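You operate a simulated robot arm through the tools that you are given. There is no shell and no other tool.

Carry out the task below with a simulated two-armed robot. There is one attempt and no reset: what you move stays moved.

## Task
Carry the blue tray with both arms and set it on the top of the fitting bench. Then take the clear cup on the top of the long white table and put it away on the top of the sampling bench. Then take the jug and leave it on the top of the black table. Then take the black-topped cup and leave it on the glass tile. Then take the grey cylinder on the top of the small white table and put it away on the counter top with the float jar. Then count the tall bottles of violet dye on the top of the low steel table, then put as many of the white cards from the top of the low steel table on the counter top with the float jar. Then take the bottle of purple dye and put it on the counter top with the float jar. Then take the orange tag from the shelf of the tank stand and put it on top of the grey-topped cup. Then put the flask with the teal collar on the shelf of the tank stand. Then take the small beaker with the purple band and leave it on the counter right of the float jar. Then put the orange funnel from the sink counter under the pegs in the bottom of the sink. Then open the left weights cupboard door. The order counts. Set down upright: clear cup, jug, black-topped cup, grey cylinder, white card, bottle of purple dye, orange tag, flask with the teal collar.

The check looks at the end state, three seconds after you hand in, the way a careful person would. Anything else that was tipped, shoved, dropped, spilled or broken makes it a failure.

## Robot
Two 7-joint arms with two-finger parallel grippers on one trunk, on a base that drives. Base frame: it is fixed to the floor where the robot stands at the start and does not move with it; the origin is under the middle of the robot, x ahead of it, y to its left, z up. Readings come in m, rad, newtons and seconds.
The left shoulder is at the start at [0.05, 0.209, 1.096], the right one opposite. With the tool pointing down near the work surface each hand reaches from about 0.1 to 0.8 m from the robot's upright axis, wherever it stands, measured 20 degrees to its own side. Places, roughly: black-topped cup (6x6x10 cm) [6.2, -3.3, 0.8]; blue tray (26x18x5 cm) [0.6, 0.2, 0.5]; bottle of purple dye [9.5, -3.75, 1.75]; bottom of the sink [4.6, -5.9, 0.7]; clear cup (5x5x7 cm) [4.3, -3.6, 0.8]; counter right of the float jar (20x18 cm) [7.8, -5.7, 0.9]; counter top with the float jar [8.4, -5.9, 0.9]; flask with the teal collar (8x8x14 cm) [6.8, -5.7, 0.9]; glass tile (7x7x1 cm) [6.7, -3.7, 0.8]; grey cylinder (5x5x5 cm) [6.7, -3.4, 0.8]; grey-topped cup (6x6x10 cm) [9.4, -3.4, 1.4]; jug [4.75, -3.75, 0.75]; left weights cupboard door [8.2, -5.6, 0.5]; orange funnel (8x8x12 cm) [5.4, -5.8, 0.9]; orange tag [9.5, -2.5, 1]; shelf of the tank stand [9.5, -2.6, 1]; small beaker with the purple band [6.25, -5.75, 1]; tall bottle of violet dye [8, -3.5, 0.5]; top of the black table [4, -1.6, 0.8]; top of the fitting bench [4, 0.3, 0.9]; top of the sampling bench [4, 2.3, 0.9]; white card [7, -3.5, 0.5]. Payload 4.4 kg a hand.
The tool frame of a hand sits at the grasp point between the pads (the TCP): z along the fingers, y along the line on which they close. The tips reach 0.023 m beyond it. Largest opening 0.094 m; finger width 0.038, thickness 0.01; the body of the gripper, 0.054 by 0.096 m, starts 0.039 m behind the TCP.
Orientation is that of the tool frame in the base frame, as a unit quaternion [w, x, y, z]. With the fingers straight down and closing along the base's y, the tool's x points along the base's -x, its y along +y and its z along -z.

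## Interface
- The arms move only by the tool servo_tool. It takes "left_series", "right_series" or both (then of equal length, played together; a hand with none holds still); each is a list of rows, each a list of 7 numbers: the turn, a rotation vector about the tool's x, y, z in units of 6 degrees (1.0 is 6 degrees), then the shift along the tool's x, y, z in units of 20 mm (1.0 is 20 mm), then the gripper command, from -1 (fully open) to 1 (shut), values between in proportion. In form: [[wx, wy, wz, tx, ty, tz, hand], ...]. A call has 1 to 20 rows; each row shifts and turns the commanded pose from where the row before left it, along the tool's axes as they then stand. A call with a number of a shift or a turn outside -1 to 1 is refused whole. A row lasts 0.2 s, in which the tool goes at most 0.05 m and 0.15 rad; a call with a longer step from one row to the next is refused whole, and so is a gripper value outside its range. Where a pose cannot be reached the arm comes as near as it can. A force on the tool above 40 N (or 10 N above the force at the start of the call, whichever is more), or a blocked arm, ends the call early, and 0.2 s more pass. The fingers move at their own pace (about 0.108 m/s each) and stop on an object; they squeeze with about 38 N. The grip force told is the motor's: it shows also when the fingers shut on nothing. Time passes only in rows, and 0.2 s behind the last, so rows that do not move let the fingers close. It gives the time, the measured TCP pose, the force on the tool (base axes), the opening and the grip force at its end, in the units of the frame above (readings bear some noise), with the torque about the TCP (base axes, N m) and any sound that the robot's microphone picked up.
- Cameras (640 x 400 px; columns grow to the right, rows downward): "scene" is now at [0.1412, 0.0283, 1.2483]; the picture's right is [0.34, -0.94, 0.00], its down [-0.71, -0.26, -0.66] and it looks along [0.62, 0.23, -0.75] (base axes); focal length 281 px, centre (320, 200). "left" rides on the left gripper at [0.086, -0.016, -0.075] in its tool frame; the picture's right is [0.18, 0.98, 0.00], its down [-0.58, 0.11, -0.81] and it looks along [-0.79, 0.15, 0.59] (tool axes); focal length 243 px, centre (320, 200). "right" rides on the right gripper at [0.086, 0.016, -0.074] in its tool frame; the picture's right is [-0.18, 0.98, 0.00], its down [-0.58, -0.11, -0.81] and it looks along [-0.79, -0.15, 0.59] (tool axes); focal length 243 px, centre (320, 200).
- get_image(camera): a new picture of that camera. No time passes.
- move_column(by): slides the trunk up (or, below 0, down) by that many m; the arms and the scene camera ride with it, the base frame stays. It gives what a move gives, with no picture.
- steer(legs): drives the robot by 1 to 6 legs, each [ahead, left, turn to the left] in m, m and rad, along the robot's own axes; the way and the turn of a leg run together, so that a leg with both is an arc; at most 1.5 m and 3.142 rad a leg. The arms and the cameras ride along, it lands a little off, and it stops where it bumps. It gives what a move gives.
- aim_head(pan, tilt): turns the head with the scene camera to pan (to the left, within 1.396 rad either way) and tilt (down, from -0.506 to 1.204), counted from straight ahead of the robot. It gives what a move gives.
- locate(camera, pixels): for up to 12 pixels [column, row] of the newest picture of that camera ("zoom" is the newest enlarged one), the place [x, y, z] in the base frame of the surface seen there, good to about 0.002 m. No time passes.
- inspect(camera, box): a new picture of the part [left, top, right, bottom] of that camera's present view, enlarged. No time passes.
- hand_in(): hands the job in; it is judged then, once.

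Leave the grippers open and the arms clear of the work at the hand-in unless told otherwise.

The tools are called after "Emit:" as a command line: name --argument value ..., lists and objects as JSON in quotes. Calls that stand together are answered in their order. servo_tool: Moves the arms, as the interface text tells. Its arguments: {"type":"object","properties":{"left_series":{"type":"array"},"right_series":{"type":"array"}},"required":[]} The other tools are called the same way: move_column (by) slides the trunk up or down; steer (legs) drives the base; aim_head (pan, tilt) turns the head that bears the scene camera; get_image (camera) takes a picture; locate (camera, pixels) gives the place of the surface under pixels of a picture; inspect (camera, box) takes an enlarged picture of a part of a camera's view; hand_in () hands the job in.

At the start:

```text
time_s: 0.0
left_tool_pos: [0.5058, 0.5041, 0.6656]
left_tool_rot: [0.0, 0.0, 1.0, 0.0]
left_force: [0.6, 0.4, 0.6]
left_ft_torque: [-0.01, -0.01, 0.02]
left_grip_width: 0.094
left_grip_force: 0.0
right_tool_pos: [0.6658, -0.054, 0.77]
right_tool_rot: [0.0, 0.0, 1.0, 0.0]
right_force: [-0.6, 0.8, 0.9]
right_ft_torque: [-0.01, -0.03, -0.02]
right_grip_width: 0.0939
right_grip_force: 0.1
trunk travel left (down, up): [-0.175, 0.388]
robot x, y, heading: [0.0005, -0.0008, -0.0]
head pan, tilt: [0.349, 0.852]
```

scene: 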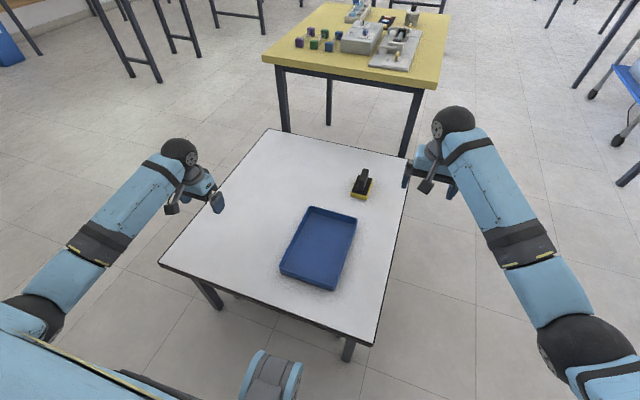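
right: 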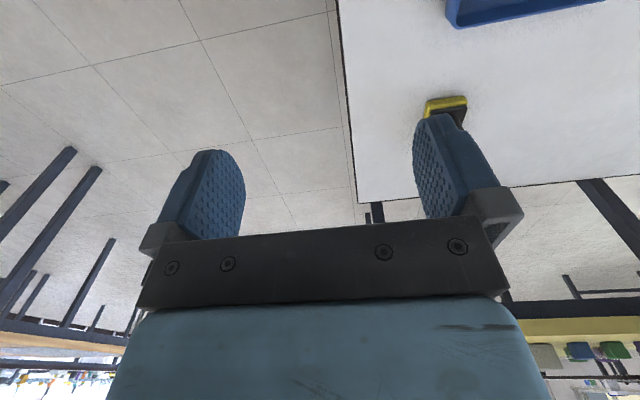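
left: 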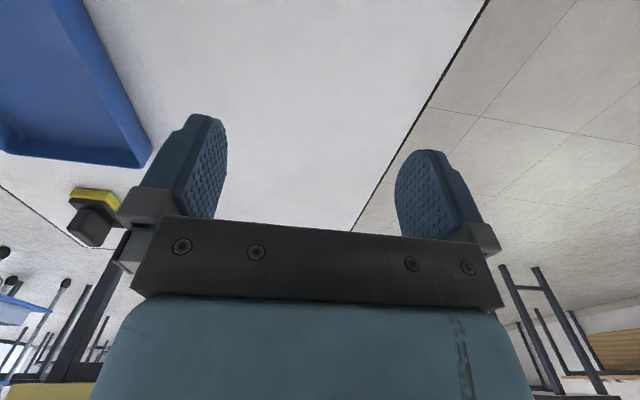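

I see the blue tray on a small white table, in the scene picture at about (320,248). I'll enlarge it and locate its rim corners.

Emit:
inspect --camera "scene" --box '[240, 150, 420, 310]'

Emit:
locate --camera "scene" --pixels '[[314, 208], [355, 217], [281, 268], [333, 286], [318, 250], [361, 185], [270, 130], [405, 160], [162, 263], [370, 340]]'

```text
2.50 times, centred on (330, 230) of scene
```

zoom: 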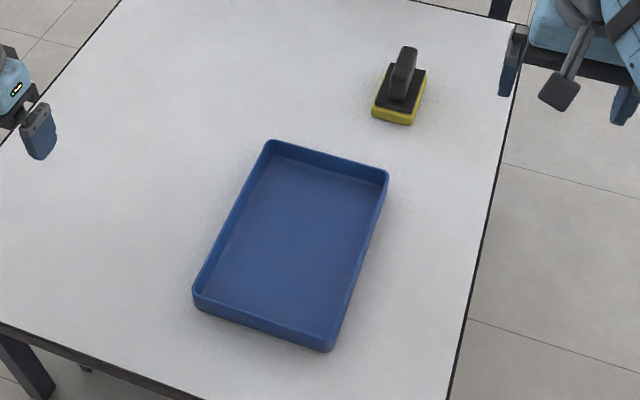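

```text
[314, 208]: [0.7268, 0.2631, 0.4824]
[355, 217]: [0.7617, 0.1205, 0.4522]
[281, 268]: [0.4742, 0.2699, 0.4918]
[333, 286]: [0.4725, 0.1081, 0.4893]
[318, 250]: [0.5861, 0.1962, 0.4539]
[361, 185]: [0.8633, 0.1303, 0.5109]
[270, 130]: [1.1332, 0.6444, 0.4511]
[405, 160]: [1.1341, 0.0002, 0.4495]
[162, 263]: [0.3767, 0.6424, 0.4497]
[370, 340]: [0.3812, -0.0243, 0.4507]
```

The tray is axis-aligned, roughly x 0.47–0.73, y 0.10–0.28, on a top at z 0.45. Locating its rim more precisely in the enlarged picture.

Emit:
locate --camera "zoom" --pixels '[[230, 215], [233, 217], [226, 214], [361, 260], [365, 262], [358, 258], [330, 157], [262, 325], [262, 315], [270, 142], [386, 174], [280, 240]]'

```text
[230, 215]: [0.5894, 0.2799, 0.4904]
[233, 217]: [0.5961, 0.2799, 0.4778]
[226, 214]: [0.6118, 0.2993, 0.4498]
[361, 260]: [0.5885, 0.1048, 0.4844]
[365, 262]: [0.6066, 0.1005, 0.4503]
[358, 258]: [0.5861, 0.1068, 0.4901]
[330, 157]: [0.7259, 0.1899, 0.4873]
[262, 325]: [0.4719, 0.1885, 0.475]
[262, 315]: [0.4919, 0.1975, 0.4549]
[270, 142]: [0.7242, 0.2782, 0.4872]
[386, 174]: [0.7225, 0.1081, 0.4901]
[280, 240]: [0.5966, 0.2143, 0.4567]
```

Rim top is at about z 0.491, left wall y≈0.282, right wall y≈0.106, centre x≈0.60. Before grasping, I'll look round the room to plan routes: head straight ahead and a little up.

Emit:
aim_head --pan 0.0 --tilt 0.3

Emit:
get_image --camera "scene"

Emit:
aim_head --pan -0.9 --tilt 0.3

Emit:
get_image --camera "scene"

Emit:
aim_head --pan 0.9 --tilt 0.3

Emit:
get_image --camera "scene"

```text
time_s: 1.0
left_tool_pos: [0.5055, 0.5058, 0.6658]
left_tool_rot: [0.0, 0.0, 1.0, 0.0]
left_force: [-0.1, 0.0, 0.2]
left_ft_torque: [0.04, 0.02, 0.02]
left_grip_width: 0.094
left_grip_force: 0.0
right_tool_pos: [0.6655, -0.0557, 0.7693]
right_tool_rot: [0.0, 0.0, 1.0, 0.0]
right_force: [0.1, 0.0, -0.1]
right_ft_torque: [0.0, 0.02, 0.02]
right_grip_width: 0.094
right_grip_force: 0.0
trunk travel left (down, up): [-0.175, 0.388]
robot x, y, heading: [0.001, 0.0006, 0.001]
head pan, tilt: [0.0, 0.3]
```

```text
taken
```

scene: 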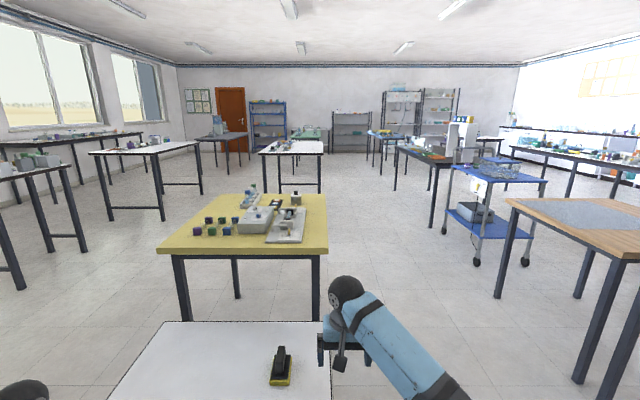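

```text
time_s: 2.2
left_tool_pos: [0.5048, 0.505, 0.6648]
left_tool_rot: [0.0, 0.0, 1.0, 0.0]
left_force: [0.4, 0.8, 0.4]
left_ft_torque: [0.0, -0.02, 0.03]
left_grip_width: 0.094
left_grip_force: 0.0
right_tool_pos: [0.6655, -0.0557, 0.7693]
right_tool_rot: [-0.001, 0.0, 1.0, 0.0]
right_force: [0.3, 0.7, 0.4]
right_ft_torque: [0.0, 0.03, 0.01]
right_grip_width: 0.094
right_grip_force: 0.0
trunk travel left (down, up): [-0.175, 0.388]
robot x, y, heading: [-0.0018, -0.0002, -0.007]
head pan, tilt: [-0.901, 0.3]
```

```text
taken
```

scene: 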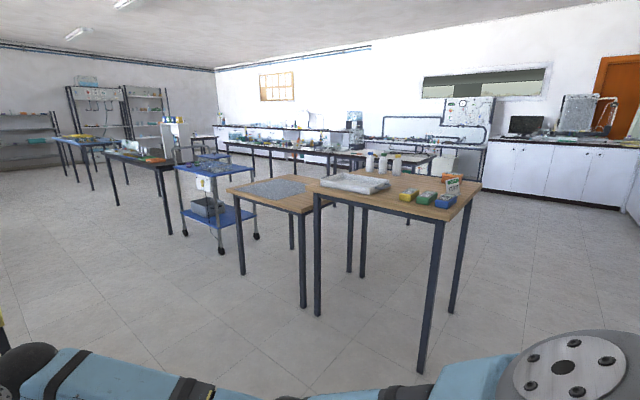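

```text
time_s: 4.0
left_tool_pos: [0.505, 0.5055, 0.6658]
left_tool_rot: [0.0, 0.0, 1.0, 0.0]
left_force: [0.2, -0.9, 0.9]
left_ft_torque: [-0.02, 0.0, 0.02]
left_grip_width: 0.0942
left_grip_force: 0.1
right_tool_pos: [0.6654, -0.055, 0.7703]
right_tool_rot: [0.0, 0.0, 1.0, 0.0]
right_force: [-0.4, 0.3, 0.1]
right_ft_torque: [0.01, 0.01, 0.0]
right_grip_width: 0.0938
right_grip_force: 0.1
trunk travel left (down, up): [-0.175, 0.388]
robot x, y, heading: [-0.0014, 0.0038, -0.006]
head pan, tilt: [0.901, 0.3]
```

```text
taken
```

scene: 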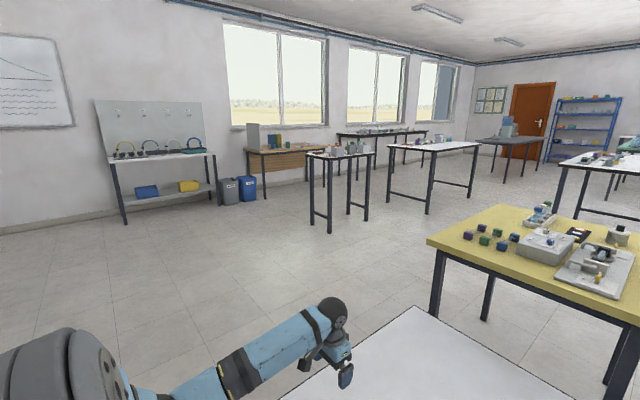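

Locating tables in this picture (pan 0.9) to map the room: several table corners and the floor.

Emit:
locate --camera "scene" --pixels '[[430, 240], [495, 205], [600, 310], [310, 154], [375, 152], [330, 158], [390, 147], [478, 144], [430, 152], [565, 160], [478, 138], [600, 158]]'

Emit:
aim_head --pan 0.0 --tilt 0.3

Emit:
get_image --camera "scene"

Emit:
locate --camera "scene" --pixels '[[160, 250], [325, 252], [328, 198], [205, 196], [262, 152], [322, 151], [90, 152], [395, 148], [445, 162], [505, 200], [545, 180], [455, 168]]'

```text
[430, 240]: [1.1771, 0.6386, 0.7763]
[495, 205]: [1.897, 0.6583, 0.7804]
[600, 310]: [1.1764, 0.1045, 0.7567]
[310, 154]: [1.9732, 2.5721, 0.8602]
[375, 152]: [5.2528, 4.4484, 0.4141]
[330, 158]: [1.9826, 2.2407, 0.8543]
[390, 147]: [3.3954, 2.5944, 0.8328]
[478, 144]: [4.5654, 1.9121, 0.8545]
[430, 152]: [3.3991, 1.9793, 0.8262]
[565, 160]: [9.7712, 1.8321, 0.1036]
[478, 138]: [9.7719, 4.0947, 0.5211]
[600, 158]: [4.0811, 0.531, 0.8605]
```

```text
time_s: 5.2
left_tool_pos: [0.5065, 0.5058, 0.6655]
left_tool_rot: [0.0, 0.0, 1.0, 0.0]
left_force: [-0.6, 1.2, -0.9]
left_ft_torque: [-0.01, 0.0, -0.01]
left_grip_width: 0.0943
left_grip_force: 0.0
right_tool_pos: [0.6653, -0.0539, 0.7701]
right_tool_rot: [0.0, 0.001, 1.0, 0.0]
right_force: [-0.1, 0.4, -0.1]
right_ft_torque: [0.0, 0.01, 0.02]
right_grip_width: 0.0939
right_grip_force: 0.1
trunk travel left (down, up): [-0.175, 0.388]
robot x, y, heading: [0.0007, 0.0023, -0.0]
head pan, tilt: [0.0, 0.3]
```

```text
taken
```

scene: 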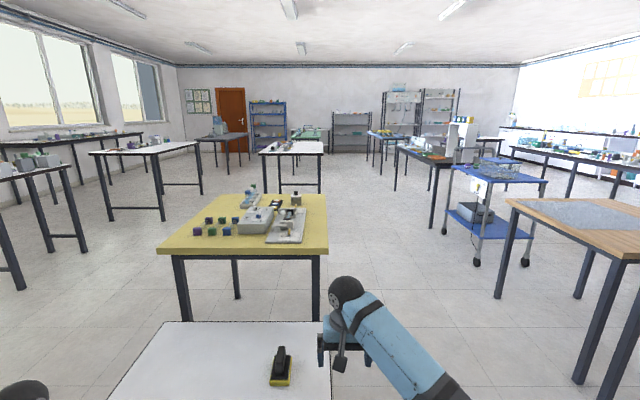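

```text
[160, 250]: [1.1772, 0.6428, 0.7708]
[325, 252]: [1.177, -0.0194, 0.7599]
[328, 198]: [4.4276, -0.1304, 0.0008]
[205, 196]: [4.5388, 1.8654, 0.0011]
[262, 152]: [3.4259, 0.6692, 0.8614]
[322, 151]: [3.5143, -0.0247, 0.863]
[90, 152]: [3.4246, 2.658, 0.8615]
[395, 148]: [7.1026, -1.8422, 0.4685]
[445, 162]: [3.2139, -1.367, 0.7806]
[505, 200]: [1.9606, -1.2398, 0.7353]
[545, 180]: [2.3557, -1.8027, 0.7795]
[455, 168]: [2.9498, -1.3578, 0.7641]
```

Now I have a map of nearby tables. Looking at the fitting bench top (262–322, 140–155) and the black table enlarged to see what stands on them.

Emit:
inspect --camera "scene" --box '[240, 110, 340, 172]'

Emit:
inspect --camera "scene" --box '[360, 100, 520, 200]'

```text
6.40 times, centred on (290, 141) of scene
```

zoom: 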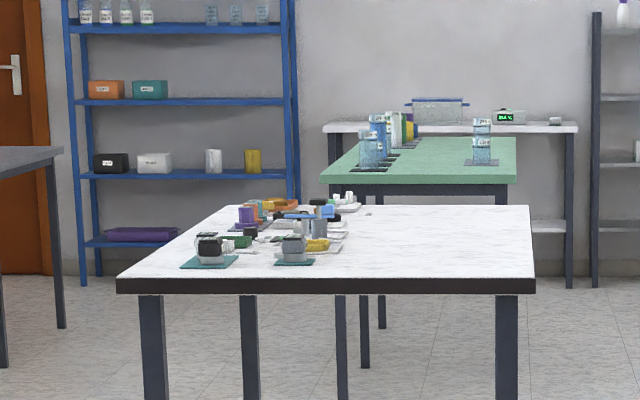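

```text
4.00 times, centred on (440, 150) of scene
```

zoom: 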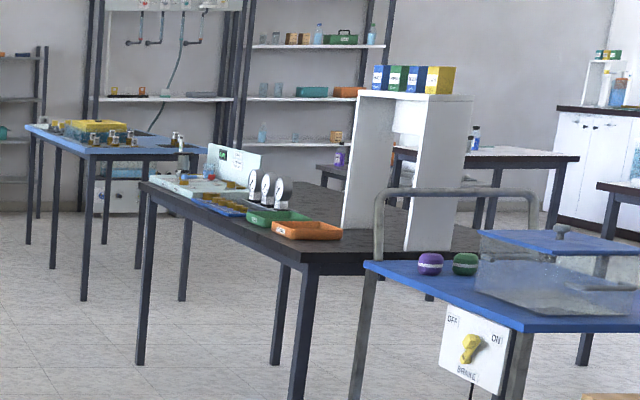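

The fitting bench has its free strip on the right (y about −0.03 to 0.2). Now the tray: I bring both open hands over the tray's side walls, left to (0.60, 0.281, 0.56), right to (0.60, 0.107, 0.56).

Emit:
servo_tool --left_series '[[0, 0, 0, -0.396, -0.935, 0.44, -1], [0, 0, 0, -0.396, -0.935, 0.44, -1], [0, 0, 0, -0.396, -0.935, 0.44, -1], [0, 0, 0, -0.396, -0.935, 0.44, -1], [0, 0, 0, -0.396, -0.935, 0.44, -1], [0, 0, 0, -0.396, -0.935, 0.44, -1], [0, 0, 0, -0.396, -0.935, 0.44, -1], [0, 0, 0, -0.396, -0.935, 0.44, -1], [0, 0, 0, -0.396, -0.935, 0.44, -1], [0, 0, 0, -0.396, -0.935, 0.44, -1], [0, 0, 0, -0.396, -0.935, 0.44, -1], [0, 0, 0, -0.396, -0.935, 0.44, -1], [0, 0, 0, 0, 0, 0, -1]]' --right_series '[[0, 0, 0, 0.275, 0.675, 0.875, -1], [0, 0, 0, 0.275, 0.675, 0.875, -1], [0, 0, 0, 0.275, 0.675, 0.875, -1], [0, 0, 0, 0.275, 0.675, 0.875, -1], [0, 0, 0, 0.275, 0.675, 0.875, -1], [0, 0, 0, 0.275, 0.675, 0.875, -1], [0, 0, 0, 0.275, 0.675, 0.875, -1], [0, 0, 0, 0.275, 0.675, 0.875, -1], [0, 0, 0, 0.275, 0.675, 0.875, -1], [0, 0, 0, 0.275, 0.675, 0.875, -1], [0, 0, 0, 0.275, 0.675, 0.875, -1], [0, 0, 0, 0.275, 0.675, 0.875, -1], [0, 0, 0, 0, 0, 0, -1]]'

Emit:
aim_head --pan 0.3 --tilt 0.85

Emit:
get_image --camera "scene"

Emit:
get_image --camera "left"

Emit:
get_image --camera "right"

```text
time_s: 8.2
left_tool_pos: [0.5985, 0.281, 0.56]
left_tool_rot: [-0.001, 0.0, 1.0, 0.0]
left_force: [-1.1, 0.3, -0.6]
left_ft_torque: [-0.01, 0.02, -0.02]
left_grip_width: 0.0938
left_grip_force: 0.0
right_tool_pos: [0.6128, 0.0637, 0.543]
right_tool_rot: [0.001, 0.016, 1.0, -0.024]
right_force: [-0.2, 0.1, 0.1]
right_ft_torque: [0.02, -0.05, -0.02]
right_grip_width: 0.094
right_grip_force: 0.0
trunk travel left (down, up): [-0.175, 0.388]
robot x, y, heading: [-0.0003, -0.0005, -0.001]
head pan, tilt: [0.0, 0.3]
stopped in row 13 (right hand): the arm was blocked; the commanded pose is now the measured one
```

```text
time_s: 9.1
left_tool_pos: [0.5995, 0.2815, 0.5604]
left_tool_rot: [0.0, 0.0, 1.0, 0.0]
left_force: [0.5, -0.7, -0.6]
left_ft_torque: [0.03, 0.03, -0.01]
left_grip_width: 0.0938
left_grip_force: 0.1
right_tool_pos: [0.6124, 0.0653, 0.5413]
right_tool_rot: [0.001, 0.016, 1.0, -0.024]
right_force: [0.6, 0.6, 0.1]
right_ft_torque: [0.0, 0.02, -0.02]
right_grip_width: 0.0941
right_grip_force: 0.2
trunk travel left (down, up): [-0.175, 0.388]
robot x, y, heading: [0.0012, -0.0018, 0.0]
head pan, tilt: [0.3, 0.85]
```

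```text
taken
```

scene: 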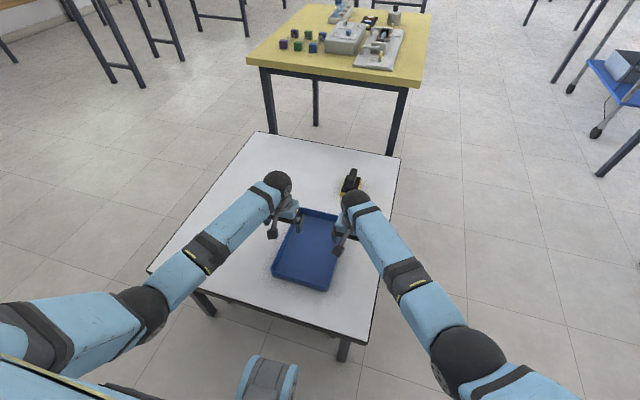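

```text
taken
```

left: 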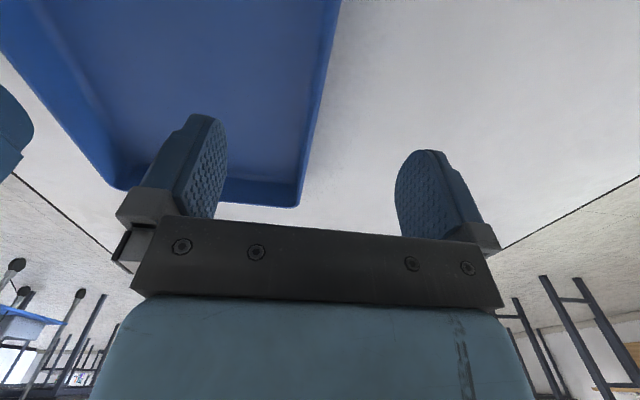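

```text
taken
```

right: 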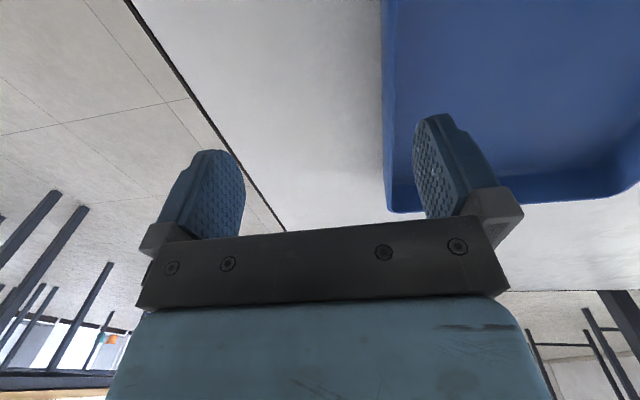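

The right arm ran out of reach because the tray lies left of the robot's axis. I raise both hands a little, straighten the right hand, and then shift the base 0.19 m left so the tray is centred.

Emit:
servo_tool --left_series '[[0, 0, 0, 0, 0, -1, -1], [0, 0, 0, 0, 0, -1, -1], [0, 0, 0, 0, 0, -1, -1]]' --right_series '[[0, 0, 0, 0, -0.5, -1, -1], [-0.23, 0, -0.155, 0, -0.5, -1, -1], [-0.23, 0.02, -0.155, 0, 0, -1, -1]]'

Emit:
steer --legs '[[0, 0.193, 0]]'

```text
time_s: 9.9
left_tool_pos: [0.6018, 0.2807, 0.6201]
left_tool_rot: [-0.001, 0.002, 1.0, 0.0]
left_force: [0.3, 0.4, 0.3]
left_ft_torque: [0.01, -0.04, 0.0]
left_grip_width: 0.094
left_grip_force: 0.0
right_tool_pos: [0.6077, 0.0514, 0.6034]
right_tool_rot: [-0.002, -0.002, 1.0, 0.003]
right_force: [-0.4, 0.3, 0.1]
right_ft_torque: [0.0, -0.02, 0.0]
right_grip_width: 0.0939
right_grip_force: 0.1
trunk travel left (down, up): [-0.175, 0.388]
robot x, y, heading: [0.004, -0.0013, 0.002]
head pan, tilt: [0.3, 0.85]
```

```text
time_s: 12.2
left_tool_pos: [0.5997, 0.4751, 0.62]
left_tool_rot: [0.001, -0.003, 1.0, 0.0]
left_force: [-0.5, 0.3, -0.5]
left_ft_torque: [0.0, 0.01, -0.03]
left_grip_width: 0.094
left_grip_force: 0.0
right_tool_pos: [0.6084, 0.2443, 0.6031]
right_tool_rot: [-0.001, -0.004, 1.0, 0.001]
right_force: [0.0, 0.5, 1.0]
right_ft_torque: [0.05, 0.01, 0.0]
right_grip_width: 0.0941
right_grip_force: 0.1
trunk travel left (down, up): [-0.175, 0.388]
robot x, y, heading: [0.0008, 0.1886, 0.004]
head pan, tilt: [0.3, 0.85]
```

Now the base is centred on the tray. Moving the hands over the walls at z 0.55: left to y 0.282, right to y 0.1055.

Emit:
servo_tool --left_series '[[0, 0, 0, 0, -0.965, 0.35, -1], [0, 0, 0, 0, -0.965, 0.35, -1], [0, 0, 0, 0, -0.965, 0.35, -1], [0, 0, 0, 0, -0.965, 0.35, -1], [0, 0, 0, 0, -0.965, 0.35, -1], [0, 0, 0, 0, -0.965, 0.35, -1], [0, 0, 0, 0, -0.965, 0.35, -1], [0, 0, 0, 0, -0.965, 0.35, -1], [0, 0, 0, 0, -0.965, 0.35, -1], [0, 0, 0, 0, -0.965, 0.35, -1], [0, 0, 0, 0, 0, 0, -1]]' --right_series '[[0, 0, 0, 0.04, -0.695, 0.265, -1], [0, 0, 0, 0.04, -0.695, 0.265, -1], [0, 0, 0, 0.04, -0.695, 0.265, -1], [0, 0, 0, 0.04, -0.695, 0.265, -1], [0, 0, 0, 0.04, -0.695, 0.265, -1], [0, 0, 0, 0.04, -0.695, 0.265, -1], [0, 0, 0, 0.04, -0.695, 0.265, -1], [0, 0, 0, 0.04, -0.695, 0.265, -1], [0, 0, 0, 0.04, -0.695, 0.265, -1], [0, 0, 0, 0.04, -0.695, 0.265, -1], [0, 0, 0, 0, 0, 0, -1]]'

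Emit:
get_image --camera "scene"

Emit:
get_image --camera "left"

Emit:
get_image --camera "right"

```text
time_s: 14.8
left_tool_pos: [0.6009, 0.2795, 0.5533]
left_tool_rot: [0.0, -0.003, 1.0, 0.0]
left_force: [-0.3, -0.6, -0.7]
left_ft_torque: [-0.03, 0.02, -0.01]
left_grip_width: 0.0944
left_grip_force: 0.1
right_tool_pos: [0.6147, 0.13, 0.5737]
right_tool_rot: [0.009, -0.009, 1.0, 0.017]
right_force: [0.2, -0.1, -0.8]
right_ft_torque: [0.02, -0.01, -0.01]
right_grip_width: 0.0942
right_grip_force: 0.0
trunk travel left (down, up): [-0.175, 0.388]
robot x, y, heading: [0.0006, 0.1922, 0.002]
head pan, tilt: [0.3, 0.85]
stopped in row 11 (right hand): the arm was blocked; the commanded pose is now the measured one
```

```text
taken
```

scene: 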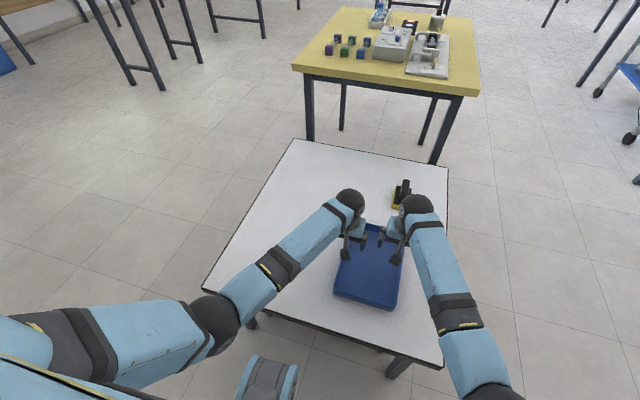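

```text
taken
```

left: 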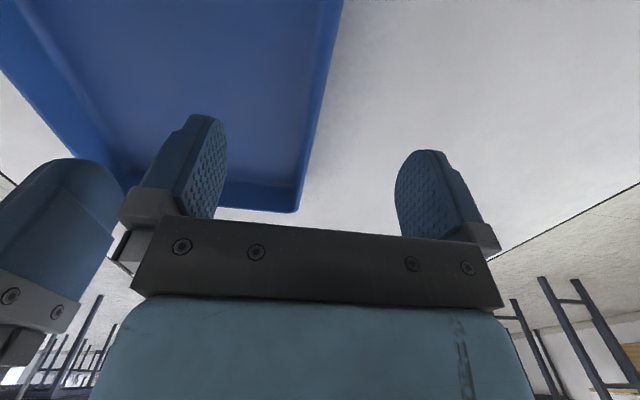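

```text
taken
```

right: 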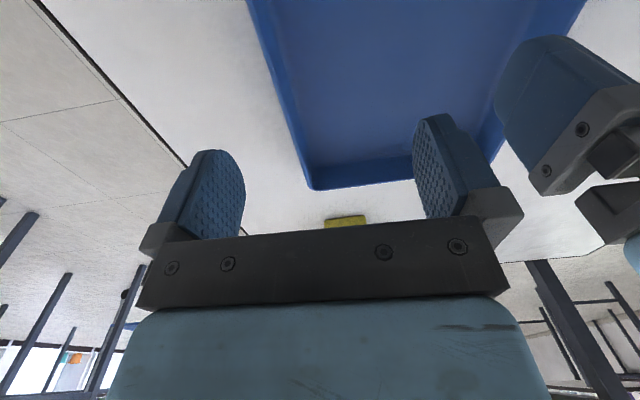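

The right hand was blocked again at z≈0.57. I want to see the right arm's posture to understand why: turn the head toward it.

Emit:
aim_head --pan -0.6 --tilt 0.9

Emit:
get_image --camera "scene"

Emit:
aim_head --pan 0.6 --tilt 0.9

Emit:
get_image --camera "scene"

```text
time_s: 16.0
left_tool_pos: [0.6009, 0.2813, 0.5524]
left_tool_rot: [0.0, -0.003, 1.0, -0.001]
left_force: [0.7, -0.9, -0.5]
left_ft_torque: [0.03, -0.02, -0.01]
left_grip_width: 0.0939
left_grip_force: 0.0
right_tool_pos: [0.6165, 0.1309, 0.576]
right_tool_rot: [0.011, -0.009, 1.0, 0.018]
right_force: [-0.8, -0.1, 0.8]
right_ft_torque: [0.0, -0.01, 0.0]
right_grip_width: 0.094
right_grip_force: 0.0
trunk travel left (down, up): [-0.175, 0.388]
robot x, y, heading: [-0.0004, 0.1871, 0.008]
head pan, tilt: [-0.6, 0.901]
```

```text
taken
```

scene: 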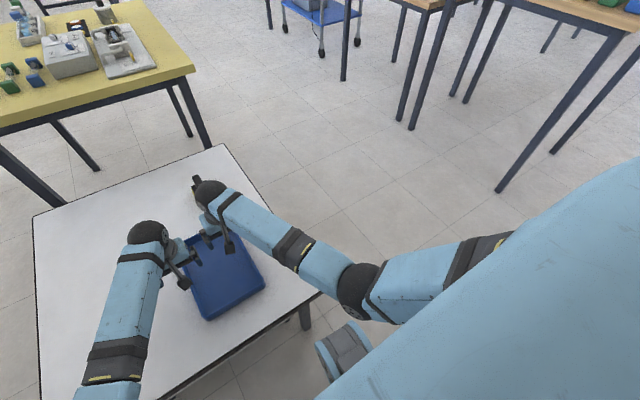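

```text
time_s: 17.4
left_tool_pos: [0.601, 0.2806, 0.5509]
left_tool_rot: [0.0, -0.003, 1.0, -0.001]
left_force: [0.1, 1.1, 0.7]
left_ft_torque: [0.0, 0.03, 0.01]
left_grip_width: 0.094
left_grip_force: 0.1
right_tool_pos: [0.6165, 0.1315, 0.5757]
right_tool_rot: [0.013, -0.009, 1.0, 0.02]
right_force: [0.0, -0.8, 0.6]
right_ft_torque: [0.01, 0.01, 0.02]
right_grip_width: 0.0937
right_grip_force: 0.0
trunk travel left (down, up): [-0.175, 0.388]
robot x, y, heading: [0.0024, 0.1925, 0.004]
head pan, tilt: [0.6, 0.901]
```

```text
taken
```

scene: 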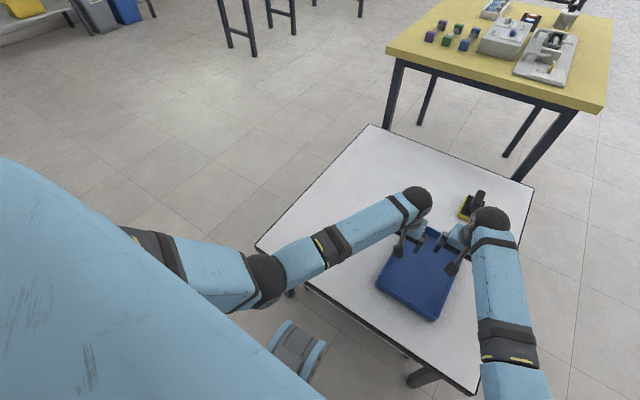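

Postures look symmetric and nothing touches. I'll raise the right hand a bit, straighten it, move it to y 0.1055, and check whether it follows before lowering.

Emit:
servo_tool --right_series '[[0.17, 0.1, 0.08, 0.3, 0, -0.5, -1], [0.17, 0.11, 0.09, 0.4, 0, -0.5, -1], [0, 0, 0, 0, -0.4, 0, -1], [0, 0, 0, 0, -0.4, 0, -1], [0, 0, 0, 0, -0.45, 0, -1], [0, 0, 0, 0, 0, 0, -1]]'

```text
time_s: 19.0
left_tool_pos: [0.6005, 0.281, 0.5534]
left_tool_rot: [0.0, -0.003, 1.0, 0.0]
left_force: [-0.3, 0.9, -0.3]
left_ft_torque: [-0.03, 0.02, -0.02]
left_grip_width: 0.0941
left_grip_force: 0.0
right_tool_pos: [0.6143, 0.1181, 0.6114]
right_tool_rot: [0.009, -0.004, 1.0, 0.009]
right_force: [0.0, -0.7, 1.1]
right_ft_torque: [-0.01, 0.03, 0.01]
right_grip_width: 0.0941
right_grip_force: 0.0
trunk travel left (down, up): [-0.175, 0.388]
robot x, y, heading: [0.0014, 0.1909, -0.001]
head pan, tilt: [0.6, 0.901]
stopped in row 6 (right hand): the arm was blocked; the commanded pose is now the measured one
```

The right hand lags upward as it goes right, so something limits that arm. I'll look at the right elbow and the grey part of the robot near it.

Emit:
aim_head --pan -0.6 --tilt 1.1

Emit:
get_image --camera "scene"

Emit:
locate --camera "scene" --pixels '[[345, 240], [330, 290], [310, 285], [250, 200], [180, 130], [400, 250], [470, 200], [340, 320], [130, 180]]'

```text
time_s: 20.4
left_tool_pos: [0.6006, 0.2804, 0.5529]
left_tool_rot: [0.0, -0.003, 1.0, 0.0]
left_force: [0.7, 0.4, -0.8]
left_ft_torque: [0.0, 0.01, 0.02]
left_grip_width: 0.0936
left_grip_force: 0.1
right_tool_pos: [0.6167, 0.1196, 0.6145]
right_tool_rot: [0.011, -0.004, 1.0, 0.011]
right_force: [-0.2, -0.1, -0.3]
right_ft_torque: [-0.04, 0.01, -0.01]
right_grip_width: 0.0939
right_grip_force: 0.0
trunk travel left (down, up): [-0.175, 0.388]
robot x, y, heading: [-0.0002, 0.1904, 0.006]
head pan, tilt: [-0.6, 1.1]
```

```text
taken
```

scene: 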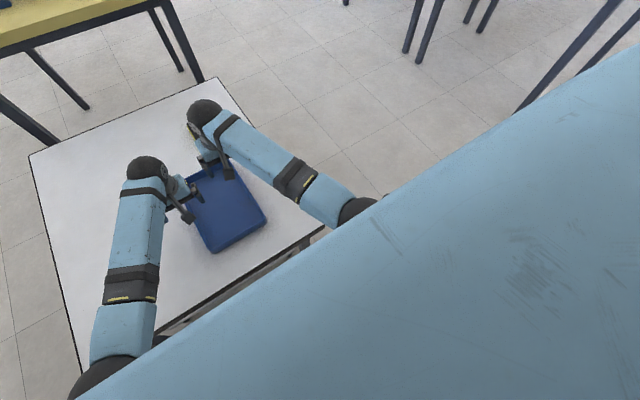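

```text
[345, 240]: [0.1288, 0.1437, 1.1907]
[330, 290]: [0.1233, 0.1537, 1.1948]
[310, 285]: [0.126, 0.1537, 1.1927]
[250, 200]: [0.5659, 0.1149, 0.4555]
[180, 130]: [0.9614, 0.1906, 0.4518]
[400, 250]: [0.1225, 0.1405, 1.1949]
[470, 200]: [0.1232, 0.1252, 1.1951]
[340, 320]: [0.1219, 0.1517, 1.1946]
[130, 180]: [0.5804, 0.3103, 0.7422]
```

Emit:
aim_head --pan -0.6 --tilt 0.9

Emit:
get_image --camera "scene"

Emit:
locate --camera "scene" --pixels '[[210, 195], [260, 220], [320, 265], [355, 290], [400, 290], [480, 250], [345, 345], [330, 350], [450, 300]]'

```text
time_s: 21.2
left_tool_pos: [0.6018, 0.2809, 0.5535]
left_tool_rot: [0.001, -0.002, 1.0, 0.0]
left_force: [0.0, 0.3, 0.7]
left_ft_torque: [0.01, 0.02, -0.02]
left_grip_width: 0.0942
left_grip_force: 0.1
right_tool_pos: [0.6162, 0.1195, 0.6152]
right_tool_rot: [0.012, -0.004, 1.0, 0.01]
right_force: [0.0, 0.3, -0.5]
right_ft_torque: [-0.03, 0.03, 0.01]
right_grip_width: 0.0942
right_grip_force: 0.1
trunk travel left (down, up): [-0.175, 0.388]
robot x, y, heading: [0.0, 0.1889, 0.006]
head pan, tilt: [-0.6, 0.901]
```

```text
taken
```

scene: 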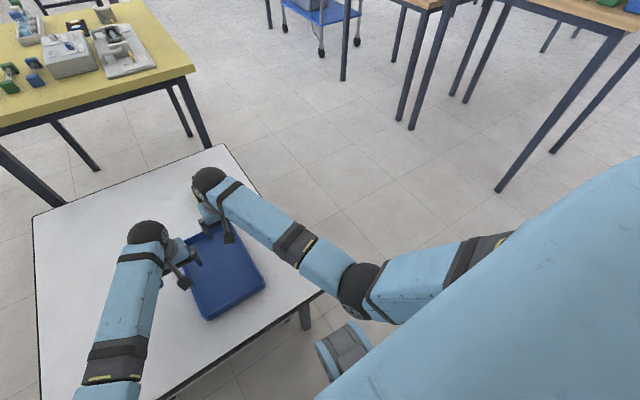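

```text
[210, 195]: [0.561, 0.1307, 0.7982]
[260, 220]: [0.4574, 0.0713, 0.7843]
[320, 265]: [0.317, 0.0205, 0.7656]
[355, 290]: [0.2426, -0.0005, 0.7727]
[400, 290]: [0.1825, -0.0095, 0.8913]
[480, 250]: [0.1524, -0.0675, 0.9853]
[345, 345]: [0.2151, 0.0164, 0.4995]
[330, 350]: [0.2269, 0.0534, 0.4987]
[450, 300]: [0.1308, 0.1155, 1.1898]
```

The elbow is not extended or touching anything, so a joint probably saturated when I crossed the midline. I raise the right hand well up and outward to free it, then will come straight down.

Emit:
servo_tool --right_series '[[0.1, 0.1, 0.05, 0, 0, -1, -1], [0.1, 0.1, 0.05, 0, 0, -1, -1], [0, 0, 0, 0, -0.5, -1, -1], [0, 0, 0, 0, -0.5, -1, -1], [0, 0, 0, 0, -0.5, -1, -1], [0, 0, 0, 0, -0.5, -1, -1], [0, 0, 0, 0, -0.5, -1, -1], [0, 0, 0, 0, -0.5, -1, -1], [0, 0, 0, 0, 0, 0, -1], [0, 0, 0, 0, 0, 0, -1]]'

```text
time_s: 23.4
left_tool_pos: [0.6012, 0.2805, 0.5503]
left_tool_rot: [0.0, -0.003, 1.0, -0.001]
left_force: [-0.5, 0.6, 0.4]
left_ft_torque: [0.02, 0.03, -0.01]
left_grip_width: 0.0939
left_grip_force: 0.1
right_tool_pos: [0.6146, 0.0573, 0.7709]
right_tool_rot: [0.004, 0.001, 1.0, 0.001]
right_force: [0.6, 0.6, -0.7]
right_ft_torque: [0.0, 0.01, -0.01]
right_grip_width: 0.0941
right_grip_force: 0.1
trunk travel left (down, up): [-0.175, 0.388]
robot x, y, heading: [0.0023, 0.19, 0.008]
head pan, tilt: [-0.6, 0.901]
```

The right hand follows properly now. Bringing it down in two stages toward (0.60, 0.105, 0.60).

Emit:
servo_tool --right_series '[[0, 0.08, 0, 0.1, 0, 1, -1], [0, 0, 0, 0.1, 0, 1, -1], [0, 0, 0, 0.1, 0, 1, -1], [0, 0, 0, 0.1, 0.3, 1, -1], [0, 0, 0, 0.1, 0.4, 1, -1], [0, 0, 0, 0.1, 0.4, 1, -1], [0, 0, 0, 0.13, 0.4, 1, -1], [0, 0, 0, 0, 0.5, 1, -1], [0, 0, 0, 0, 0.4, 0.5, -1], [0, 0, 0, 0, 0, 0, -1]]'

```text
time_s: 25.6
left_tool_pos: [0.6008, 0.2804, 0.5502]
left_tool_rot: [0.0, -0.003, 1.0, -0.001]
left_force: [-0.3, -0.2, 0.9]
left_ft_torque: [-0.01, 0.0, -0.08]
left_grip_width: 0.0941
left_grip_force: 0.0
right_tool_pos: [0.5989, 0.1051, 0.5985]
right_tool_rot: [0.0, 0.002, 1.0, 0.0]
right_force: [-0.5, -0.9, 0.6]
right_ft_torque: [0.0, 0.02, 0.0]
right_grip_width: 0.0939
right_grip_force: 0.0
trunk travel left (down, up): [-0.175, 0.388]
robot x, y, heading: [0.0045, 0.1941, 0.007]
head pan, tilt: [-0.6, 0.901]
```

Right hand is now at (0.599, 0.105, 0.5985), exact. Lowering it to 0.55, then both hands together down to z 0.483 astride the walls.

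Emit:
servo_tool --left_series '[[0, 0, 0, 0, 0, 0, -1], [0, 0, 0, 0, 0, 0, -1], [0, 0, 0, 0, 0, 0, -1], [0, 0, 0, 0, 0.1, 0.8, -1], [0, 0, 0, 0, 0, 0.8, -1], [0, 0, 0, 0, 0, 0.8, -1], [0, 0, 0, 0, 0, 0.8, -1], [0, 0, 0, 0, 0, 0.15, -1], [0, 0, 0, 0, 0, 0, -1]]' --right_series '[[0, 0, 0, 0, 0, 0.8, -1], [0, 0, 0, 0, 0, 0.8, -1], [0, 0, 0, 0, 0, 0.8, -1], [0, 0, 0, 0, 0, 0.8, -1], [0, 0, 0, 0, 0, 0.8, -1], [0, 0, 0, 0, 0, 0.8, -1], [0, 0, 0, 0, 0, 0.8, -1], [0, 0, 0, 0, 0, 0.15, -1], [0, 0, 0, 0, 0, 0, -1]]'

Emit:
get_image --camera "left"

Emit:
get_image --camera "right"

```text
time_s: 27.6
left_tool_pos: [0.6046, 0.3069, 0.4784]
left_tool_rot: [0.002, -0.008, 1.0, 0.014]
left_force: [-3.5, -6.0, 16.2]
left_ft_torque: [-1.03, 0.28, -0.16]
left_grip_width: 0.094
left_grip_force: 0.0
right_tool_pos: [0.5965, 0.1055, 0.4886]
right_tool_rot: [0.001, 0.002, 1.0, 0.001]
right_force: [-0.1, -0.4, 0.1]
right_ft_torque: [0.0, -0.01, 0.01]
right_grip_width: 0.0941
right_grip_force: 0.0
trunk travel left (down, up): [-0.175, 0.388]
robot x, y, heading: [-0.0001, 0.1894, 0.0]
head pan, tilt: [-0.6, 0.901]
```

```text
taken
```

left: 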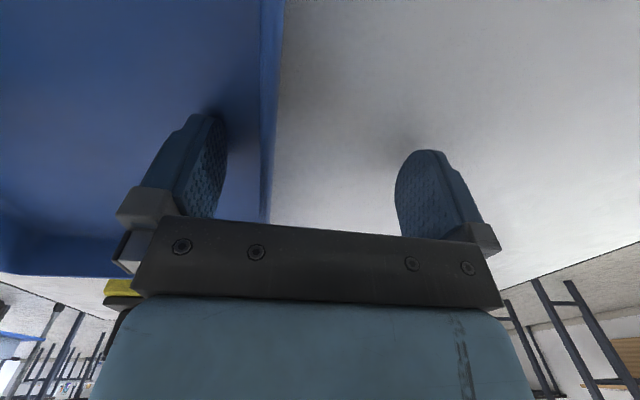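

```text
taken
```

right: 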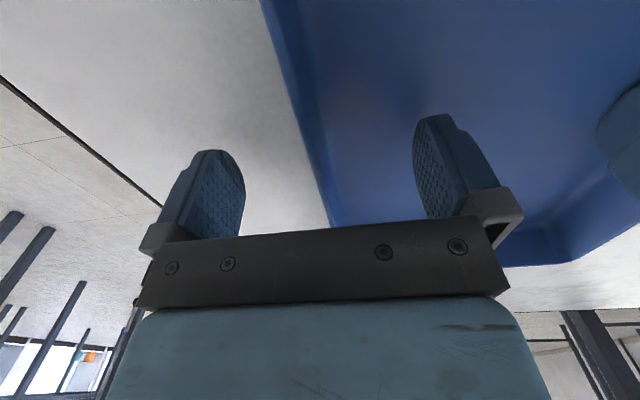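

The left hand drifted out to y 0.307 and pressed lightly (16 N) — its arm also hits a limit when low. I go straight back up with both hands, then lower the trunk so the arms needn't reach so deep.

Emit:
servo_tool --left_series '[[0, 0, 0, 0, 0, -0.5, -1], [0, 0, 0, 0, 0, -1, -1], [0, 0, 0, 0, 0, -1, -1], [0, 0, 0, 0, 0, -1, -1], [0, 0, 0, 0, 0, -1, -1], [0, 0, 0, 0, 0, -1, -1], [0, 0, 0, 0, 0, -1, -1], [0, 0, 0, 0, 0, -1, -1], [0, 0, 0, 0, 0, 0, -1]]' --right_series '[[0, 0, 0, 0, 0, -0.5, -1], [0, 0, 0, 0, 0, -1, -1], [0, 0, 0, 0, 0, -1, -1], [0, 0, 0, 0, 0, -1, -1], [0, 0, 0, 0, 0, -1, -1], [0, 0, 0, 0, 0, -1, -1], [0, 0, 0, 0, 0, -1, -1], [0, 0, 0, 0, 0, -1, -1], [0, 0, 0, 0, 0, 0, -1]]'

Emit:
aim_head --pan 0.0 --tilt 0.9

Emit:
get_image --camera "scene"

```text
time_s: 29.8
left_tool_pos: [0.6108, 0.3219, 0.6233]
left_tool_rot: [0.004, -0.014, 1.0, 0.025]
left_force: [0.4, 0.8, -0.9]
left_ft_torque: [0.01, 0.0, -0.03]
left_grip_width: 0.0939
left_grip_force: 0.1
right_tool_pos: [0.6004, 0.0978, 0.6318]
right_tool_rot: [0.0, 0.005, 1.0, -0.005]
right_force: [-1.3, 0.1, -0.3]
right_ft_torque: [-0.02, -0.02, 0.03]
right_grip_width: 0.0943
right_grip_force: 0.1
trunk travel left (down, up): [-0.175, 0.388]
robot x, y, heading: [-0.0023, 0.1917, 0.003]
head pan, tilt: [-0.6, 0.901]
stopped in row 9 (left hand): the arm was blocked; the commanded pose is now the measured one
```

```text
time_s: 30.8
left_tool_pos: [0.6081, 0.3218, 0.6256]
left_tool_rot: [0.003, -0.013, 1.0, 0.026]
left_force: [0.1, -0.3, 0.6]
left_ft_torque: [0.0, -0.01, 0.0]
left_grip_width: 0.094
left_grip_force: 0.2
right_tool_pos: [0.5998, 0.0973, 0.634]
right_tool_rot: [0.0, 0.004, 1.0, -0.005]
right_force: [-0.5, 0.4, -0.7]
right_ft_torque: [0.02, -0.01, -0.02]
right_grip_width: 0.0939
right_grip_force: 0.0
trunk travel left (down, up): [-0.175, 0.388]
robot x, y, heading: [0.0, 0.1889, 0.011]
head pan, tilt: [0.0, 0.901]
```

```text
taken
```

scene: 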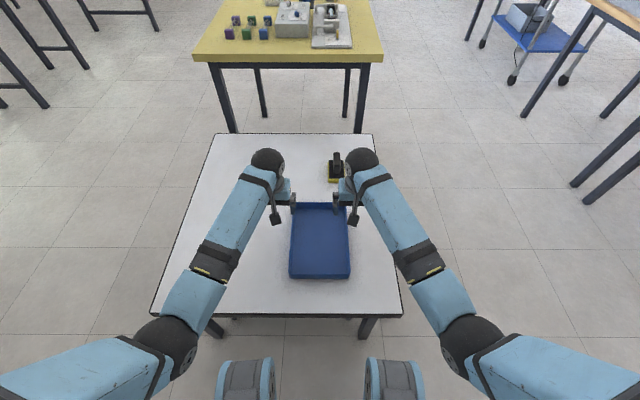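

The tray hasn't moved. The arms are near full stretch this low, so I raise both hands to about z 0.78 and outward, straighten the left, then lower the trunk 0.17.

Emit:
servo_tool --left_series '[[0.25, 0.05, 0.13, 0, 0.3, -1, -1], [0.25, 0.02, 0.13, 0, 0.3, -1, -1], [0, 0, 0, 0, 0.3, -1, -1], [0, 0, 0, 0, 0.3, -1, -1], [0, 0, 0, 0, 0.3, -1, -1], [0, 0, 0, 0, 0.3, -1, -1], [0, 0, 0, 0, 0.3, -1, -1], [0, 0, 0, 0, 0.3, -1, -1], [0, 0, 0, 0, 0, 0, -1], [0, 0, 0, 0, 0, 0, -1]]' --right_series '[[0, 0, 0, 0, -0.3, -1, -1], [0, 0, 0, 0, -0.3, -1, -1], [0, 0, 0, 0, -0.3, -1, -1], [0, 0, 0, 0, -0.3, -1, -1], [0, 0, 0, 0, -0.3, -1, -1], [0, 0, 0, 0, -0.3, -1, -1], [0, 0, 0, 0, -0.3, -1, -1], [0, 0, 0, 0, -0.3, -1, -1], [0, 0, 0, 0, 0, 0, -1], [0, 0, 0, 0, 0, 0, -1]]'

Emit:
move_column --by -0.17

```text
time_s: 33.0
left_tool_pos: [0.6081, 0.3671, 0.7837]
left_tool_rot: [0.0, 0.0, 1.0, 0.0]
left_force: [-0.5, -0.1, -0.4]
left_ft_torque: [0.01, 0.02, 0.01]
left_grip_width: 0.0937
left_grip_force: 0.1
right_tool_pos: [0.6, 0.052, 0.7963]
right_tool_rot: [0.0, 0.004, 1.0, -0.005]
right_force: [0.0, -0.4, -0.1]
right_ft_torque: [-0.01, 0.02, -0.02]
right_grip_width: 0.0939
right_grip_force: 0.1
trunk travel left (down, up): [-0.175, 0.388]
robot x, y, heading: [-0.0037, 0.1888, 0.002]
head pan, tilt: [0.0, 0.901]
```

```text
time_s: 34.9
left_tool_pos: [0.6083, 0.3663, 0.6127]
left_tool_rot: [-0.001, 0.0, 1.0, -0.001]
left_force: [0.3, 0.3, -1.0]
left_ft_torque: [0.0, 0.01, -0.02]
left_grip_width: 0.0938
left_grip_force: 0.0
right_tool_pos: [0.6, 0.052, 0.6261]
right_tool_rot: [0.0, 0.005, 1.0, -0.005]
right_force: [0.2, 0.0, 0.2]
right_ft_torque: [0.0, -0.03, -0.03]
right_grip_width: 0.094
right_grip_force: 0.0
trunk travel left (down, up): [-0.005, 0.558]
robot x, y, heading: [-0.0012, 0.1905, 0.007]
head pan, tilt: [0.0, 0.901]
```

Both hands are straight and the trunk is low. Moving over the walls again: left y 0.282, right y 0.1055, z 0.54.

Emit:
servo_tool --left_series '[[0, 0, 0, 0.07, -0.7, 0.6, -1], [0, 0, 0, 0.07, -0.7, 0.6, -1], [0, 0, 0, 0.07, -0.7, 0.6, -1], [0, 0, 0, 0.07, -0.7, 0.6, -1], [0, 0, 0, 0.07, -0.7, 0.6, -1], [0, 0, 0, 0.07, -0.7, 0.6, -1], [0, 0, 0, 0, 0, 0, -1]]' --right_series '[[-0.09, 0, -0.09, 0, 0.447, 0.717, -1], [0, 0, 0, 0, 0.447, 0.717, -1], [0, 0, 0, 0, 0.447, 0.717, -1], [0, 0, 0, 0, 0.447, 0.717, -1], [0, 0, 0, 0, 0.447, 0.717, -1], [0, 0, 0, 0, 0.447, 0.717, -1], [0, 0, 0, 0, 0, 0, -1]]'

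Emit:
get_image --camera "scene"

```text
time_s: 36.5
left_tool_pos: [0.5999, 0.281, 0.5424]
left_tool_rot: [0.0, 0.0, 1.0, -0.001]
left_force: [-0.3, 0.2, -0.1]
left_ft_torque: [0.01, 0.04, 0.0]
left_grip_width: 0.0939
left_grip_force: 0.1
right_tool_pos: [0.6001, 0.1045, 0.5385]
right_tool_rot: [0.0, -0.001, 1.0, 0.0]
right_force: [0.7, 1.0, -0.6]
right_ft_torque: [0.0, 0.01, -0.02]
right_grip_width: 0.0939
right_grip_force: 0.0
trunk travel left (down, up): [-0.005, 0.558]
robot x, y, heading: [-0.0025, 0.1894, 0.006]
head pan, tilt: [0.0, 0.901]
```

```text
taken
```

scene: 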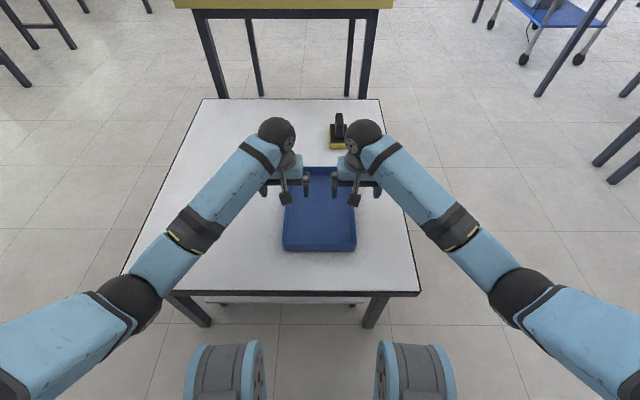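

Both hands hover accurately. I check the walls' positions once more from this picture: left wall near (285,240), right wall near (355,240), near edge (320,248).

Emit:
inspect --camera "scene" --box '[260, 160, 380, 260]'

Emit:
locate --camera "zoom" --pixels '[[118, 270], [112, 270], [125, 270], [505, 270], [510, 270], [500, 270], [300, 420], [120, 380], [500, 380], [300, 300]]'

```text
4.00 times, centred on (320, 210) of scene
```

zoom: 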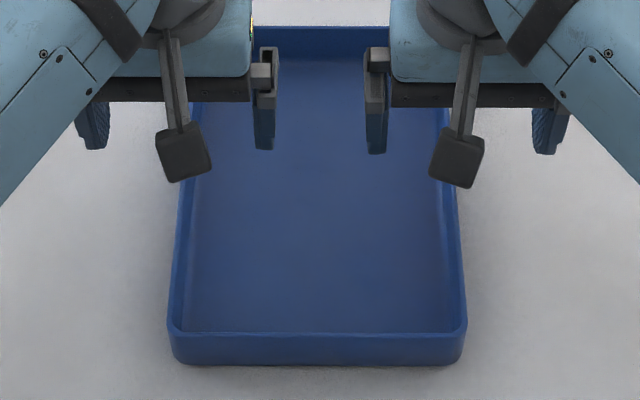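

```text
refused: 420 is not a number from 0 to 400
```

Emit:
locate --camera "zoom" --pixels '[[175, 260], [179, 260], [184, 260], [456, 260], [460, 260], [451, 260], [300, 333], [300, 350], [320, 200], [320, 30]]'

```text
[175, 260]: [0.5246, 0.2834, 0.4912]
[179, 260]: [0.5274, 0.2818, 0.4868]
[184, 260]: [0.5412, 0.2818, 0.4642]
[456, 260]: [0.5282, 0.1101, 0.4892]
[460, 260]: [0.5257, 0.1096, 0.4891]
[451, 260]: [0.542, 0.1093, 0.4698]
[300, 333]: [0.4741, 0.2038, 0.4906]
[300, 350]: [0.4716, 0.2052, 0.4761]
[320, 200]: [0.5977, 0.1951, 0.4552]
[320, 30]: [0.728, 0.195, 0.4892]
```

Left wall centre ≈ y 0.284, right wall centre ≈ y 0.107, floor of tray z 0.455. Descending both to z 0.484.

Emit:
servo_tool --left_series '[[0, 0, 0, 0, 0.15, 0.7, -1], [0, 0, 0, 0, 0, 0.7, -1], [0, 0, 0, 0, 0, 0.7, -1], [0, 0, 0, 0, 0, 0.75, -1], [0, 0, 0, 0, 0, 0, -1]]' --right_series '[[0, 0, 0, 0, 0.12, 0.7, -1], [0, 0, 0, 0, 0, 0.7, -1], [0, 0, 0, 0, 0, 0.7, -1], [0, 0, 0, 0, 0, 0.6, -1], [0, 0, 0, 0, 0, 0, -1]]'

```text
time_s: 37.7
left_tool_pos: [0.6007, 0.2846, 0.484]
left_tool_rot: [-0.001, 0.0, 1.0, 0.0]
left_force: [-0.1, -0.6, 0.1]
left_ft_torque: [-0.02, 0.01, 0.0]
left_grip_width: 0.0939
left_grip_force: 0.0
right_tool_pos: [0.602, 0.1054, 0.4858]
right_tool_rot: [0.0, 0.0, 1.0, 0.0]
right_force: [-0.4, -0.1, 0.3]
right_ft_torque: [-0.01, 0.02, 0.0]
right_grip_width: 0.0939
right_grip_force: 0.1
trunk travel left (down, up): [-0.005, 0.558]
robot x, y, heading: [0.0013, 0.192, 0.004]
head pan, tilt: [0.0, 0.901]
```

Both are astride the walls with no contact force. Closing both grippers gradually and waiting.

Emit:
servo_tool --left_series '[[0, 0, 0, 0, 0, 0, 0], [0, 0, 0, 0, 0, 0, 0.6], [0, 0, 0, 0, 0, 0, 0.9], [0, 0, 0, 0, 0, 0, 1], [0, 0, 0, 0, 0, 0, 1], [0, 0, 0, 0, 0, 0, 1], [0, 0, 0, 0, 0, 0, 1]]' --right_series '[[0, 0, 0, 0, 0, 0, 0], [0, 0, 0, 0, 0, 0, 0.6], [0, 0, 0, 0, 0, 0, 0.9], [0, 0, 0, 0, 0, 0, 1], [0, 0, 0, 0, 0, 0, 1], [0, 0, 0, 0, 0, 0, 1], [0, 0, 0, 0, 0, 0, 1]]'

```text
time_s: 39.3
left_tool_pos: [0.6002, 0.2837, 0.4843]
left_tool_rot: [-0.001, 0.001, 1.0, -0.001]
left_force: [-0.2, -23.9, -0.1]
left_ft_torque: [0.03, -0.09, 0.42]
left_grip_width: 0.0036
left_grip_force: 38.2
right_tool_pos: [0.6009, 0.107, 0.4872]
right_tool_rot: [0.0, -0.002, 1.0, 0.0]
right_force: [0.1, 23.8, 0.2]
right_ft_torque: [0.02, 0.04, -0.42]
right_grip_width: 0.0039
right_grip_force: 37.9
trunk travel left (down, up): [-0.005, 0.558]
robot x, y, heading: [0.0002, 0.1937, 0.003]
head pan, tilt: [0.0, 0.901]
```

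Both hands hold the 4 mm walls; there's about 24 N of inner pull between the hands. I relax it by moving each hand 1.2 mm inward before lifting.

Emit:
servo_tool --left_series '[[0, 0, 0, 0, -0.06, 0, 1], [0, 0, 0, 0, 0, 0, 1]]' --right_series '[[0, 0, 0, 0, 0.06, 0, 1], [0, 0, 0, 0, 0, 0, 1]]'

```text
time_s: 39.9
left_tool_pos: [0.6008, 0.284, 0.4834]
left_tool_rot: [-0.001, 0.0, 1.0, -0.002]
left_force: [-4.6, -17.1, 6.6]
left_ft_torque: [-0.24, 0.36, -0.13]
left_grip_width: 0.0037
left_grip_force: 37.8
right_tool_pos: [0.601, 0.1071, 0.4874]
right_tool_rot: [0.0, 0.0, 1.0, -0.001]
right_force: [4.1, 14.3, -0.8]
right_ft_torque: [0.0, 0.18, -0.19]
right_grip_width: 0.0036
right_grip_force: 37.7
trunk travel left (down, up): [-0.005, 0.558]
robot x, y, heading: [0.0009, 0.188, 0.006]
head pan, tilt: [0.0, 0.901]
```

Emit:
servo_tool --left_series '[[0, 0, 0, 0, -0.1, 0, 1], [0, 0, 0, 0, 0, 0, 1]]' --right_series '[[0, 0, 0, 0, 0.1, 0, 1], [0, 0, 0, 0, 0, 0, 1]]'

```text
time_s: 40.5
left_tool_pos: [0.6015, 0.2843, 0.4851]
left_tool_rot: [-0.001, -0.003, 1.0, 0.0]
left_force: [-6.3, 11.5, 4.0]
left_ft_torque: [-0.06, -0.53, -0.97]
left_grip_width: 0.004
left_grip_force: 38.3
right_tool_pos: [0.6023, 0.1073, 0.4859]
right_tool_rot: [0.0, 0.0, 1.0, -0.003]
right_force: [5.5, -15.5, 2.6]
right_ft_torque: [0.11, 0.74, 0.14]
right_grip_width: 0.004
right_grip_force: 37.9
trunk travel left (down, up): [-0.005, 0.558]
robot x, y, heading: [0.0012, 0.1897, 0.01]
head pan, tilt: [0.0, 0.901]
```

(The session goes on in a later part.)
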